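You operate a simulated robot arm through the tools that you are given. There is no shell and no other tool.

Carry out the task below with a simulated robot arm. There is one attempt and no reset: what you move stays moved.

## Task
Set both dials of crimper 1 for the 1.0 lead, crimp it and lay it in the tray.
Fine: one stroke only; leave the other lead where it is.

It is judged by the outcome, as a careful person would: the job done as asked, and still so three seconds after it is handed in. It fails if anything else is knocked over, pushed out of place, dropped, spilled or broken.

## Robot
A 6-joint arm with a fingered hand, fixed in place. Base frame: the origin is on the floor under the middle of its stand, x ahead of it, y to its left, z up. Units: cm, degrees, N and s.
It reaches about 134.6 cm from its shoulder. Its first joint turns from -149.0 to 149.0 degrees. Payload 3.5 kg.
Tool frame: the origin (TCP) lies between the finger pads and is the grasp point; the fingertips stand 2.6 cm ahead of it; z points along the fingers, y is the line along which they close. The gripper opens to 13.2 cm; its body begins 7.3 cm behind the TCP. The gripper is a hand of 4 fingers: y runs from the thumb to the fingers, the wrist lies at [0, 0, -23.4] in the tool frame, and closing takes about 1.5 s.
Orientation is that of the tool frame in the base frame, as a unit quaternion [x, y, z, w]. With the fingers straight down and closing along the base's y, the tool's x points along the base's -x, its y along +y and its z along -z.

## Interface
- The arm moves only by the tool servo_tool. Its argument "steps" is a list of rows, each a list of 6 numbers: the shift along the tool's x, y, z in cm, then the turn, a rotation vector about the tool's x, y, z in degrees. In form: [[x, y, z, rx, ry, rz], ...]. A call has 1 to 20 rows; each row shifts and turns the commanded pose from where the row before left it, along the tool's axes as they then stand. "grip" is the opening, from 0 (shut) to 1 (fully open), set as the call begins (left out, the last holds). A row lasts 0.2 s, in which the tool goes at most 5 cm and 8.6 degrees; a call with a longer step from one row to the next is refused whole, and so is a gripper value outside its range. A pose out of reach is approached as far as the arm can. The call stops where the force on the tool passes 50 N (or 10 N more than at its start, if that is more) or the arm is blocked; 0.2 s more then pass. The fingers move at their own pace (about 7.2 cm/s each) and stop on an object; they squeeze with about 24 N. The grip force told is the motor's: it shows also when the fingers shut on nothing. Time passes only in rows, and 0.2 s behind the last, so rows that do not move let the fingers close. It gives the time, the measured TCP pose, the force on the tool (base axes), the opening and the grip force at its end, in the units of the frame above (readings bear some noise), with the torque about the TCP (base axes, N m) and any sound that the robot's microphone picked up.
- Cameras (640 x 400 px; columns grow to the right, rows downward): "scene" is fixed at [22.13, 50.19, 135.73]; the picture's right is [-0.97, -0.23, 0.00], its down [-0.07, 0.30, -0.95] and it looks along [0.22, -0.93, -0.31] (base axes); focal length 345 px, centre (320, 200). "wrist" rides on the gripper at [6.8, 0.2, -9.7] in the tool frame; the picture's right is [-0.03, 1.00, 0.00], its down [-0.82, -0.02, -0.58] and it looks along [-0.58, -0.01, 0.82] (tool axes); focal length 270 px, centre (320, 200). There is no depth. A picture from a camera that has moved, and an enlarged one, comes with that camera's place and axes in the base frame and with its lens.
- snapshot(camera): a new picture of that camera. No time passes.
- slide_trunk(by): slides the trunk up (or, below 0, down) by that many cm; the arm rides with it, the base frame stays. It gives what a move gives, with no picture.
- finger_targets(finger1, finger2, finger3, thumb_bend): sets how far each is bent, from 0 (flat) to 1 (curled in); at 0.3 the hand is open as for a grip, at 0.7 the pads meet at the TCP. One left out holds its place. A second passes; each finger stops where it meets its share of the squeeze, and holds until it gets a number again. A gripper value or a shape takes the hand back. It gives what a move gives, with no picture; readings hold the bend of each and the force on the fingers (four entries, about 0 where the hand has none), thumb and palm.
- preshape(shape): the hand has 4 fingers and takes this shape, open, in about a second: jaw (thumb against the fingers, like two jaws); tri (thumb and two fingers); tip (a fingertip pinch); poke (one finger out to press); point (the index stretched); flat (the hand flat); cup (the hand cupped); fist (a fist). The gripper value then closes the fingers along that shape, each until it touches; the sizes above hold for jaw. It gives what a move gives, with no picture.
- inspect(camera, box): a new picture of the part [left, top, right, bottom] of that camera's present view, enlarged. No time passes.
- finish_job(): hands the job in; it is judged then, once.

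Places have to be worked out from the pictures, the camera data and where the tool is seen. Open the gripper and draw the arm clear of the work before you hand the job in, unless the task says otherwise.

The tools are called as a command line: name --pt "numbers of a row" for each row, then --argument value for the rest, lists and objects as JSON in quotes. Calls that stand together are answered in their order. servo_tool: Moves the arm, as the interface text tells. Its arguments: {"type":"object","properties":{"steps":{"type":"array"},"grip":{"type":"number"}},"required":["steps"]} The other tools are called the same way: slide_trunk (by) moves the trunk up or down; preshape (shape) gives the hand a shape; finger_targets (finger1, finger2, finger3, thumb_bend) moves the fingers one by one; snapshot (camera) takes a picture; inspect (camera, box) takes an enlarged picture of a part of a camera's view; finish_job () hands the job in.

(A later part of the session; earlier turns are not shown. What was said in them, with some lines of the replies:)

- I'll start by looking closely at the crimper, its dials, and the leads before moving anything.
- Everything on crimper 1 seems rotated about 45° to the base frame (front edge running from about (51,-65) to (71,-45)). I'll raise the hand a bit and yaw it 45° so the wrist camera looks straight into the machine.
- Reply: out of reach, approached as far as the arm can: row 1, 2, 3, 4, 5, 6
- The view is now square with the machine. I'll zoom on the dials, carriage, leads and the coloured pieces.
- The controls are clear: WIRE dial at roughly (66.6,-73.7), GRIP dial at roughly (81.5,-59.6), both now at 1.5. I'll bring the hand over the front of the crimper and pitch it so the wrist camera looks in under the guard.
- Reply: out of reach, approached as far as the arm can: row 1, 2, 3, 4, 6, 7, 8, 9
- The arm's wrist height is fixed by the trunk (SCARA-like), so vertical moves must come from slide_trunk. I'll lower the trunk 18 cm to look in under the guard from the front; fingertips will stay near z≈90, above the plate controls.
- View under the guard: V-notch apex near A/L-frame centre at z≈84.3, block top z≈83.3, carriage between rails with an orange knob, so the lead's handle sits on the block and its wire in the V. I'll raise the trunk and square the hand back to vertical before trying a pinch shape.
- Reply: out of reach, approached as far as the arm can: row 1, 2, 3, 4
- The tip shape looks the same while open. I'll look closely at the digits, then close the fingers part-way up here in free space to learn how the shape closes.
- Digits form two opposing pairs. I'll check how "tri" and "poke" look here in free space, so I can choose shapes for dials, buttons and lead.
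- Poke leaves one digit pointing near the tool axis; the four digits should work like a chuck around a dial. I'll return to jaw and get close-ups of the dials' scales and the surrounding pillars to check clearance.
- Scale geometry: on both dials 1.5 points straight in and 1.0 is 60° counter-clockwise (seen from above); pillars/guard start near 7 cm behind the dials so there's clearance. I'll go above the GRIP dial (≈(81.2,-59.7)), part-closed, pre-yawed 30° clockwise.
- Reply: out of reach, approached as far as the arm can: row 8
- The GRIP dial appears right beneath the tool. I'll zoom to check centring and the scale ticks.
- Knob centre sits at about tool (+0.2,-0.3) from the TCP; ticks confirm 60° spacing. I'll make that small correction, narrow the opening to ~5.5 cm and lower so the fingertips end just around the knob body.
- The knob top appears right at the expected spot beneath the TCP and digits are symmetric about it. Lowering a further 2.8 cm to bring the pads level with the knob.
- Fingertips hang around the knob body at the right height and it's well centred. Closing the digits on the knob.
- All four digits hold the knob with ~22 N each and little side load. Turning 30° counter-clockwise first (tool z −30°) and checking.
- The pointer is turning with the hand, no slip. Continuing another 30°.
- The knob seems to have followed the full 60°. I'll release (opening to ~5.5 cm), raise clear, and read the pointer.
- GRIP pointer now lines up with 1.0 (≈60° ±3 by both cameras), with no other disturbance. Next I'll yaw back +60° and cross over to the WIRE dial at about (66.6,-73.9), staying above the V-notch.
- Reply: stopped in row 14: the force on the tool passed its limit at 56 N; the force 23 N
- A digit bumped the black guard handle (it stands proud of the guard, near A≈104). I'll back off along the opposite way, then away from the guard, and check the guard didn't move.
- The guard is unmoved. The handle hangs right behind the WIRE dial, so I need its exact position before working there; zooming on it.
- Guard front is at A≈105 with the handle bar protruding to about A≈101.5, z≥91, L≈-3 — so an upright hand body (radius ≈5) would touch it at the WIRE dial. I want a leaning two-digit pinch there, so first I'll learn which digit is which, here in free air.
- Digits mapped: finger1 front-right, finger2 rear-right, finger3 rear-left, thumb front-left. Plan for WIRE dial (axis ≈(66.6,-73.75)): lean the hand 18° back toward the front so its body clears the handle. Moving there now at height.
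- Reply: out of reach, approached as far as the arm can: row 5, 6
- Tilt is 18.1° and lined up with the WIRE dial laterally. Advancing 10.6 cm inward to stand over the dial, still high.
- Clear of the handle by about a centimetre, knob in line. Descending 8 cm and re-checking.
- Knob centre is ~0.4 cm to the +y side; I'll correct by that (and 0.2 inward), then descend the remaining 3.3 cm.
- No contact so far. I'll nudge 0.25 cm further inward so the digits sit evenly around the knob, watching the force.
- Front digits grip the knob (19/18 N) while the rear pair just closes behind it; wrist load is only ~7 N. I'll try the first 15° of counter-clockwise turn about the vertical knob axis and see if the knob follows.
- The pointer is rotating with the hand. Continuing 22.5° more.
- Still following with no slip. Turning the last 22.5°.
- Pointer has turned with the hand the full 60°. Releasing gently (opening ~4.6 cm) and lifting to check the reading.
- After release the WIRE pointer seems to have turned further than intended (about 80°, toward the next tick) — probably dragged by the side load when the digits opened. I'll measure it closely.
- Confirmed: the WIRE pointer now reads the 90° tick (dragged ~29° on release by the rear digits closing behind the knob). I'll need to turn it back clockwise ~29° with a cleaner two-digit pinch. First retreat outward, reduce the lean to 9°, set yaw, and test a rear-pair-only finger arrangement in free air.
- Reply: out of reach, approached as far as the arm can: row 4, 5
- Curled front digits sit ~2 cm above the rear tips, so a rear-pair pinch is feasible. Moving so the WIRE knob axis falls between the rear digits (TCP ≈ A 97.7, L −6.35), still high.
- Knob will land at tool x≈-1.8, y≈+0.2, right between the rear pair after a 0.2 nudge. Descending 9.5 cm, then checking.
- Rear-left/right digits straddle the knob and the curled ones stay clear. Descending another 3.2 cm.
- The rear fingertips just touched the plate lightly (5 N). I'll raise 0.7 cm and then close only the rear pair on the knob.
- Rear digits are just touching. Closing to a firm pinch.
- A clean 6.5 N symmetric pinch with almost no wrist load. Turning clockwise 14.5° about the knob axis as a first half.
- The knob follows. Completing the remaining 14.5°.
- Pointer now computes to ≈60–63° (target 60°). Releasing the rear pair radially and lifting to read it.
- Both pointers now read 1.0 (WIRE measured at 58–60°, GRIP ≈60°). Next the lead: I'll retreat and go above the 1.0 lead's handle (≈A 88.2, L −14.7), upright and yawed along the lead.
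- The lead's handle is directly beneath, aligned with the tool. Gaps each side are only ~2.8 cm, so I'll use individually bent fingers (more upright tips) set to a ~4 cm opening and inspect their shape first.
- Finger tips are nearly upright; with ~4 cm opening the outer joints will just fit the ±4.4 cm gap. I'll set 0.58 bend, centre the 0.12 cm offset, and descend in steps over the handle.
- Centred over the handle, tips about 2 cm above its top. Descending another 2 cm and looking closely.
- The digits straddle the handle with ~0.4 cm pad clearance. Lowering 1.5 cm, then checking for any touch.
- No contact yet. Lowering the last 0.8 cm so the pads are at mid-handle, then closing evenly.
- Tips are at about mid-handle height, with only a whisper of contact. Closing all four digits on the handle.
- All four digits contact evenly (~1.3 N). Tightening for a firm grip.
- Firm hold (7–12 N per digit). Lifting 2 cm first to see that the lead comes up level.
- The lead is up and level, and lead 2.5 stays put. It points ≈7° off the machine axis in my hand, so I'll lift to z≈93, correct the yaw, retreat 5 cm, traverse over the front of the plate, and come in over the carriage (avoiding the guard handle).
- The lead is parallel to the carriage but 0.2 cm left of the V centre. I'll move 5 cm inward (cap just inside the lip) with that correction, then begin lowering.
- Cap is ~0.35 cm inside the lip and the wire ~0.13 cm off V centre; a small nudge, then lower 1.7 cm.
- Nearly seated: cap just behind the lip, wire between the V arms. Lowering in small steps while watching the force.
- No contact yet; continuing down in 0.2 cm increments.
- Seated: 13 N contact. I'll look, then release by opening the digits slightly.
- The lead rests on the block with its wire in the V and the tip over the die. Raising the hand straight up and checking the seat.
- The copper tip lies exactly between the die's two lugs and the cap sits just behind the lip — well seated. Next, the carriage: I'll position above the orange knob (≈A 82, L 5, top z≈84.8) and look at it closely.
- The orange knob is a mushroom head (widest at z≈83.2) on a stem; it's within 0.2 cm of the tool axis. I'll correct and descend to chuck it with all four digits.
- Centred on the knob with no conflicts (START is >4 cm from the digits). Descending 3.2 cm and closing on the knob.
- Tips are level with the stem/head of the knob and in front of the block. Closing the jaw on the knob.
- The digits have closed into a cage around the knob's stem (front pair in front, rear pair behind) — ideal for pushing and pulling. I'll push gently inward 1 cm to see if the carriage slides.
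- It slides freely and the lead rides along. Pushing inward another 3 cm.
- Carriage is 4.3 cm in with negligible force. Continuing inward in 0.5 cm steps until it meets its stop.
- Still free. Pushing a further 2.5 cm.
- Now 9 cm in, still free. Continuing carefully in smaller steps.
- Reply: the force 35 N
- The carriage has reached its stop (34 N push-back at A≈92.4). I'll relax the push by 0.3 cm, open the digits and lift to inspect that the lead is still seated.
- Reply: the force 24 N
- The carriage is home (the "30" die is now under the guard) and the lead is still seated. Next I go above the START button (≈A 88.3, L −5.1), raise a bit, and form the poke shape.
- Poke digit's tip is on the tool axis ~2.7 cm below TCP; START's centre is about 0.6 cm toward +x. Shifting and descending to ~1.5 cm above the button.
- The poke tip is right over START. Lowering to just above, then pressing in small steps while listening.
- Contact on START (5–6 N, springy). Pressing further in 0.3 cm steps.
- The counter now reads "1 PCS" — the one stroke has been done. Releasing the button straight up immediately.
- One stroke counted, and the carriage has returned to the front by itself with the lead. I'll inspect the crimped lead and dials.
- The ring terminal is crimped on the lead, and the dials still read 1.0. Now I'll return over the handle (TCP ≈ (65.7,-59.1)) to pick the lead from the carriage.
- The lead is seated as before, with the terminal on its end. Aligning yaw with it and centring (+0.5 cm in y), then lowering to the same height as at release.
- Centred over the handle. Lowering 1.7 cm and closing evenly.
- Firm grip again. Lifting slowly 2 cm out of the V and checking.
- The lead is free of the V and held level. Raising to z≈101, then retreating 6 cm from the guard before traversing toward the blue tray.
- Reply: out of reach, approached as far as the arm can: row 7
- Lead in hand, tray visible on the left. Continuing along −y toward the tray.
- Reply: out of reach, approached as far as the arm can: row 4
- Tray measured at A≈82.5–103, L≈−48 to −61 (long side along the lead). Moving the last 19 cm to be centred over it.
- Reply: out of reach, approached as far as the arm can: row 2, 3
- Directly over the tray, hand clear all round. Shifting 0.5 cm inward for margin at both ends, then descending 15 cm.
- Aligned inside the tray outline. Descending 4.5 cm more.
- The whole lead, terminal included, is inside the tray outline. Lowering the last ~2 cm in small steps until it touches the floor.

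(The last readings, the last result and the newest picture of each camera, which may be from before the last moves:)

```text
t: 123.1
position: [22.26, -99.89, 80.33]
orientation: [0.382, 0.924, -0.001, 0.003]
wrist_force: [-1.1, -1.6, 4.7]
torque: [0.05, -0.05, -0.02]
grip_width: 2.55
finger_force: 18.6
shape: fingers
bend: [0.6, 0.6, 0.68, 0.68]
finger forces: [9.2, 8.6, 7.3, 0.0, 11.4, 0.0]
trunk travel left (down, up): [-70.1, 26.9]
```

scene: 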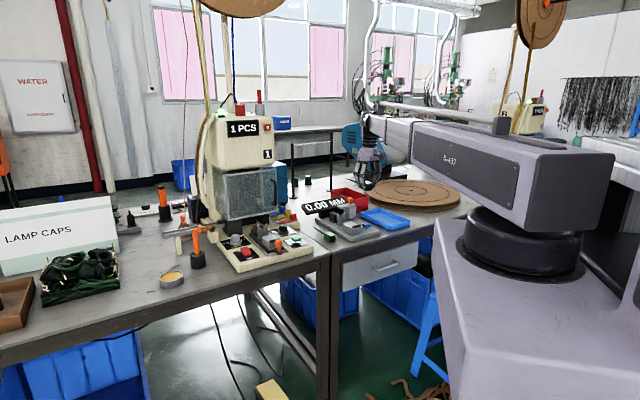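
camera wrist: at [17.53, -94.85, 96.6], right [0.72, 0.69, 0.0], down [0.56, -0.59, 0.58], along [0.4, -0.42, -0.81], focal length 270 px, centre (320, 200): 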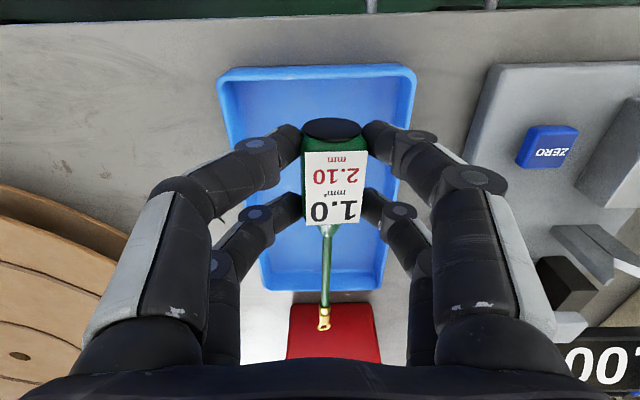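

Contact with the tray floor (≈5 N). Opening the digits gently.

finger_targets --finger1 0.57 --finger2 0.57 --finger3 0.57 --thumb_bend 0.57

inspect --camera "wrist" --box '[200, 40, 440, 340]'

inspect --camera "scene" --box '[340, 170, 420, 240]'

```text
t: 124.1
position: [22.4, -99.83, 80.32]
orientation: [0.383, 0.924, -0.002, 0.003]
wrist_force: [0.0, -0.6, 1.0]
torque: [-0.02, 0.01, 0.01]
grip_width: 4.5
finger_force: 0.1
shape: fingers
bend: [0.56, 0.56, 0.56, 0.56]
finger forces: [0.1, 0.0, 0.0, 0.0, 0.0, 0.0]
trunk travel left (down, up): [-70.1, 26.9]
```

```text
1.33 times, centred on (320, 190) of wrist
camera zoom: at [17.53, -94.86, 90.0], right [0.72, 0.69, 0.0], down [0.56, -0.59, 0.58], along [0.4, -0.42, -0.81], focal length 360 px, centre (320, 213)
```

zoom: 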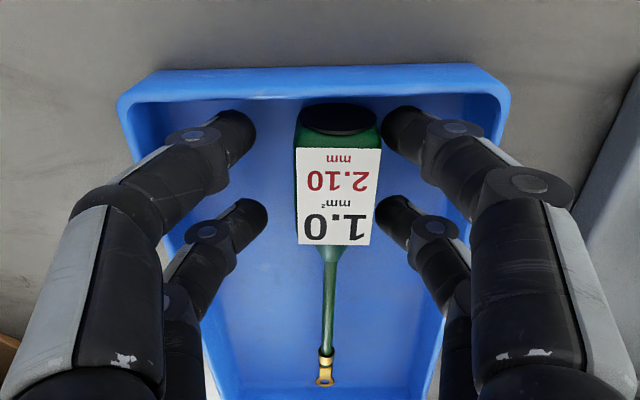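

```text
5.71 times, centred on (380, 205) of scene
camera zoom: at [22.13, 50.19, 135.73], right [-0.97, -0.23, 0.0], down [-0.07, 0.3, -0.95], along [0.22, -0.93, -0.31], focal length 1972 px, centre (-23, 171)
```

zoom: 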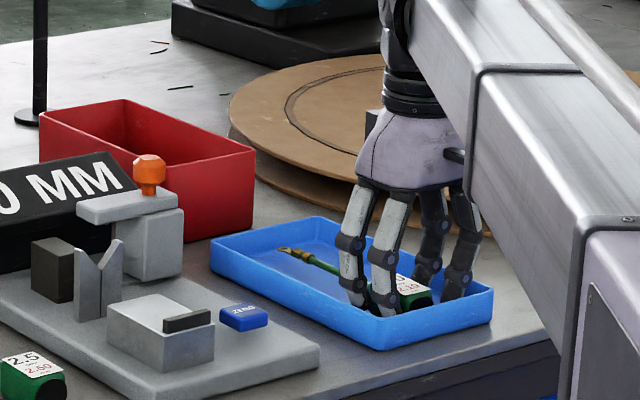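

The lead lies flat in the tray. The +y digits are nearly touching the handle, so I'll centre the hand by 0.6 cm before lifting straight up.

servo_tool --pt "0 0.3 0 0 0 0" --pt "0 0.3 0 0 0 0" --pt "0 0 0 0 0 0"

slide_trunk --by 4

inspect --camera "wrist" --box '[200, 40, 440, 340]'

```text
t: 124.9
position: [22.74, -99.52, 80.37]
orientation: [0.382, 0.924, -0.001, 0.003]
wrist_force: [0.4, 0.0, -0.7]
torque: [0.0, 0.0, 0.0]
grip_width: 4.5
finger_force: 0.0
shape: fingers
bend: [0.56, 0.56, 0.56, 0.56]
finger forces: [0.1, 0.0, 0.0, 0.0, 0.0, 0.0]
trunk travel left (down, up): [-70.1, 26.9]
```

```text
t: 125.7
position: [22.7, -99.49, 84.19]
orientation: [0.382, 0.924, -0.002, 0.003]
wrist_force: [1.1, -0.7, -0.6]
torque: [0.01, 0.01, -0.02]
grip_width: 4.51
finger_force: 0.1
shape: fingers
bend: [0.56, 0.56, 0.56, 0.56]
finger forces: [0.0, 0.1, 0.0, 0.0, 0.0, 0.0]
trunk travel left (down, up): [-74.1, 22.9]
```

```text
1.33 times, centred on (320, 190) of wrist
camera zoom: at [17.96, -94.5, 93.99], right [0.72, 0.69, 0.0], down [0.56, -0.59, 0.58], along [0.4, -0.42, -0.81], focal length 360 px, centre (320, 213)
```

zoom: 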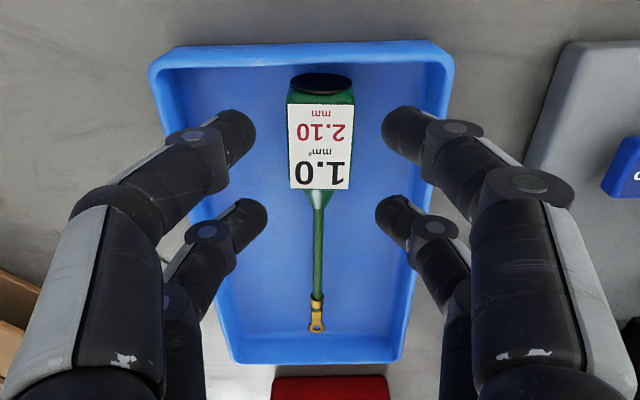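

The lead lies neatly inside the tray. Raising the hand fully and opening it, then checking the dials, lead 2.5 and the counter.

slide_trunk --by 17

servo_tool --pt "4.5 0 0 0 0 0" --pt "4.5 0 0 0 0 0" --pt "4.5 0 0 0 0 0" --pt "4.5 0 0 0 0 0" --pt "0 0 0 0 0 0" --grip 1.0

snapshot --camera "scene"

inspect --camera "scene" --box '[222, 195, 332, 255]'

inspect --camera "scene" --box '[300, 180, 430, 250]'

```text
t: 127.7
position: [22.72, -99.48, 101.22]
orientation: [0.383, 0.924, 0.0, 0.004]
wrist_force: [0.7, -0.1, 0.2]
torque: [0.01, 0.01, -0.02]
grip_width: 4.51
finger_force: 0.0
shape: fingers
bend: [0.56, 0.56, 0.56, 0.56]
finger forces: [0.0, 0.0, 0.1, 0.1, 0.1, 0.0]
trunk travel left (down, up): [-91.1, 5.9]
```

```text
t: 128.8
position: [10.2, -86.89, 101.2]
orientation: [0.383, 0.924, -0.001, 0.003]
wrist_force: [-0.1, 0.2, -0.1]
torque: [0.0, 0.01, 0.01]
grip_width: 12.59
finger_force: 0.0
shape: jaw
bend: [0.39, 0.39, 0.39, 0.29]
finger forces: [0.0, 0.1, 0.0, 0.0, 0.1, 0.0]
trunk travel left (down, up): [-91.1, 5.9]
```

```text
taken
```

scene: 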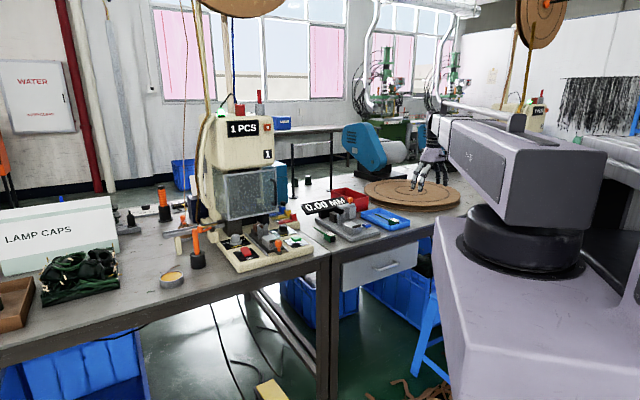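

```text
5.82 times, centred on (277, 225) of scene
camera zoom: at [22.13, 50.19, 135.73], right [-0.97, -0.23, 0.0], down [-0.07, 0.3, -0.95], along [0.22, -0.93, -0.31], focal length 2008 px, centre (570, 54)
```

zoom: 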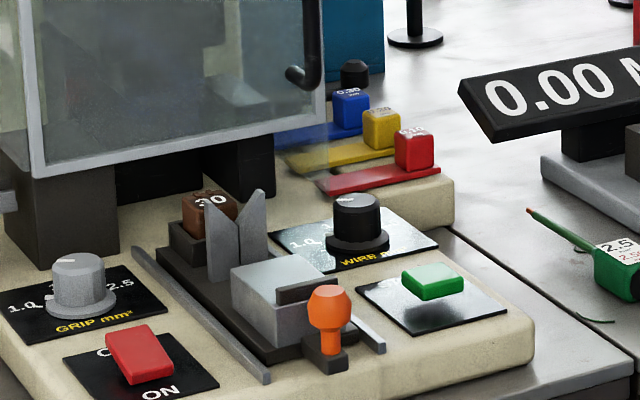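

```text
4.92 times, centred on (365, 215) of scene
camera zoom: at [22.13, 50.19, 135.73], right [-0.97, -0.23, 0.0], down [-0.07, 0.3, -0.95], along [0.22, -0.93, -0.31], focal length 1699 px, centre (98, 126)
```

zoom: 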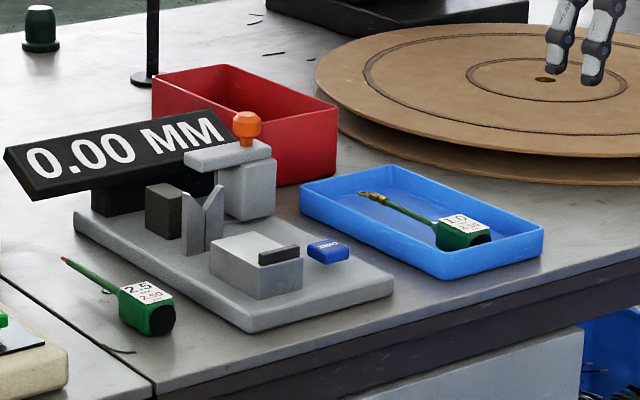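

Lead is in the tray, counter reads 1, and lead 2.5 is where it was. Final close check of both dial pointers.

inspect --camera "scene" --box '[222, 226, 258, 250]'

inspect --camera "scene" --box '[272, 218, 308, 242]'

inspect --camera "scene" --box '[195, 90, 300, 170]'

```text
16.00 times, centred on (240, 238) of scene
camera zoom: at [22.13, 50.19, 135.73], right [-0.97, -0.23, 0.0], down [-0.07, 0.3, -0.95], along [0.22, -0.93, -0.31], focal length 5521 px, centre (1600, -408)
```

zoom: 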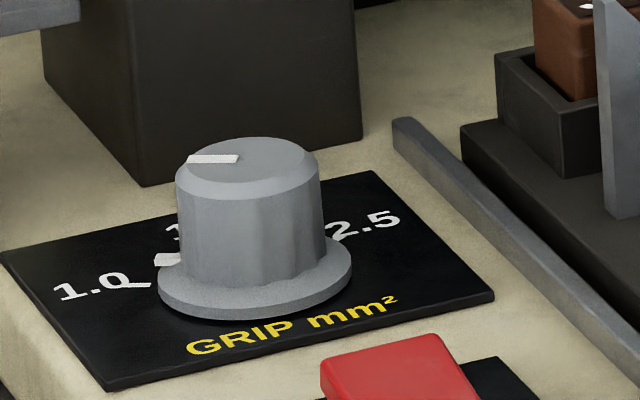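

```text
16.00 times, centred on (290, 230) of scene
camera zoom: at [22.13, 50.19, 135.73], right [-0.97, -0.23, 0.0], down [-0.07, 0.3, -0.95], along [0.22, -0.93, -0.31], focal length 5521 px, centre (800, -280)
```

zoom: 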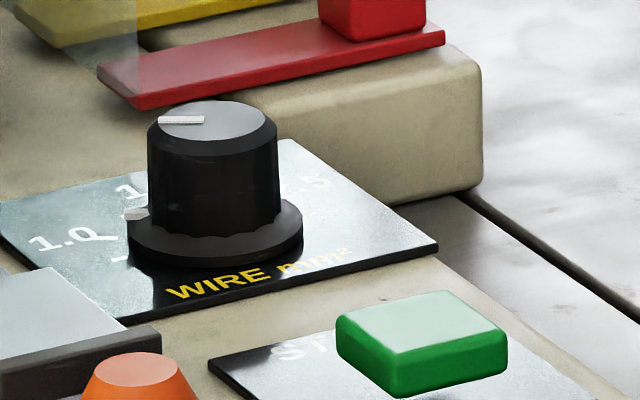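

```text
5.00 times, centred on (248, 130) of scene
camera zoom: at [22.13, 50.19, 135.73], right [-0.97, -0.23, 0.0], down [-0.07, 0.3, -0.95], along [0.22, -0.93, -0.31], focal length 1725 px, centre (682, 550)
```

zoom: 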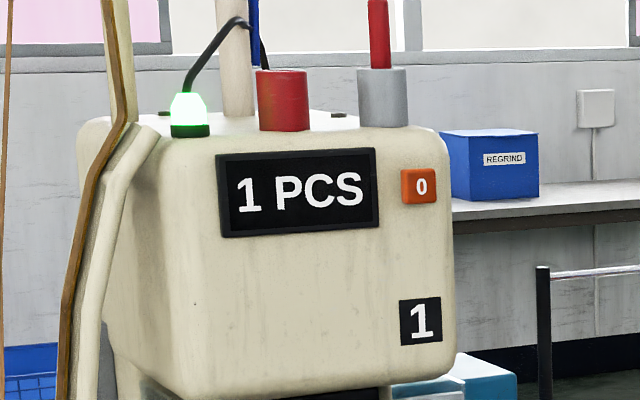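

Both dials point at 1.0, the counter shows exactly one stroke, the crimped lead lies in the blue tray, lead 2.5 is undisturbed, and the hand is open and clear. Handing in the job.

finish_job

```text
The job is handed in.
```

The 1.0 lead is crimped and lying in the blue tray, and I've handed the job in. Both dials on crimper 1 point to 1.0, and the counter reads 1 PCS, so there was exactly one stroke. I did not measure the finished crimp on the gauge.

- **Lead:** it now has a ring terminal on its end and lies flat, fully inside the tray. The 2.5 lead is where it was.
- **Wire dial:** on release it slipped past 1.0 to the next tick. I turned it back and checked it against the scale before crimping.
- **Guard handle:** one finger bumped it with about 56 N while I was moving to the wire dial. The guard looked unmoved in the pictures before and after.
- **Carriage:** it came back out on its own after the stroke and is at the front, empty. The hand is open and clear of the work.
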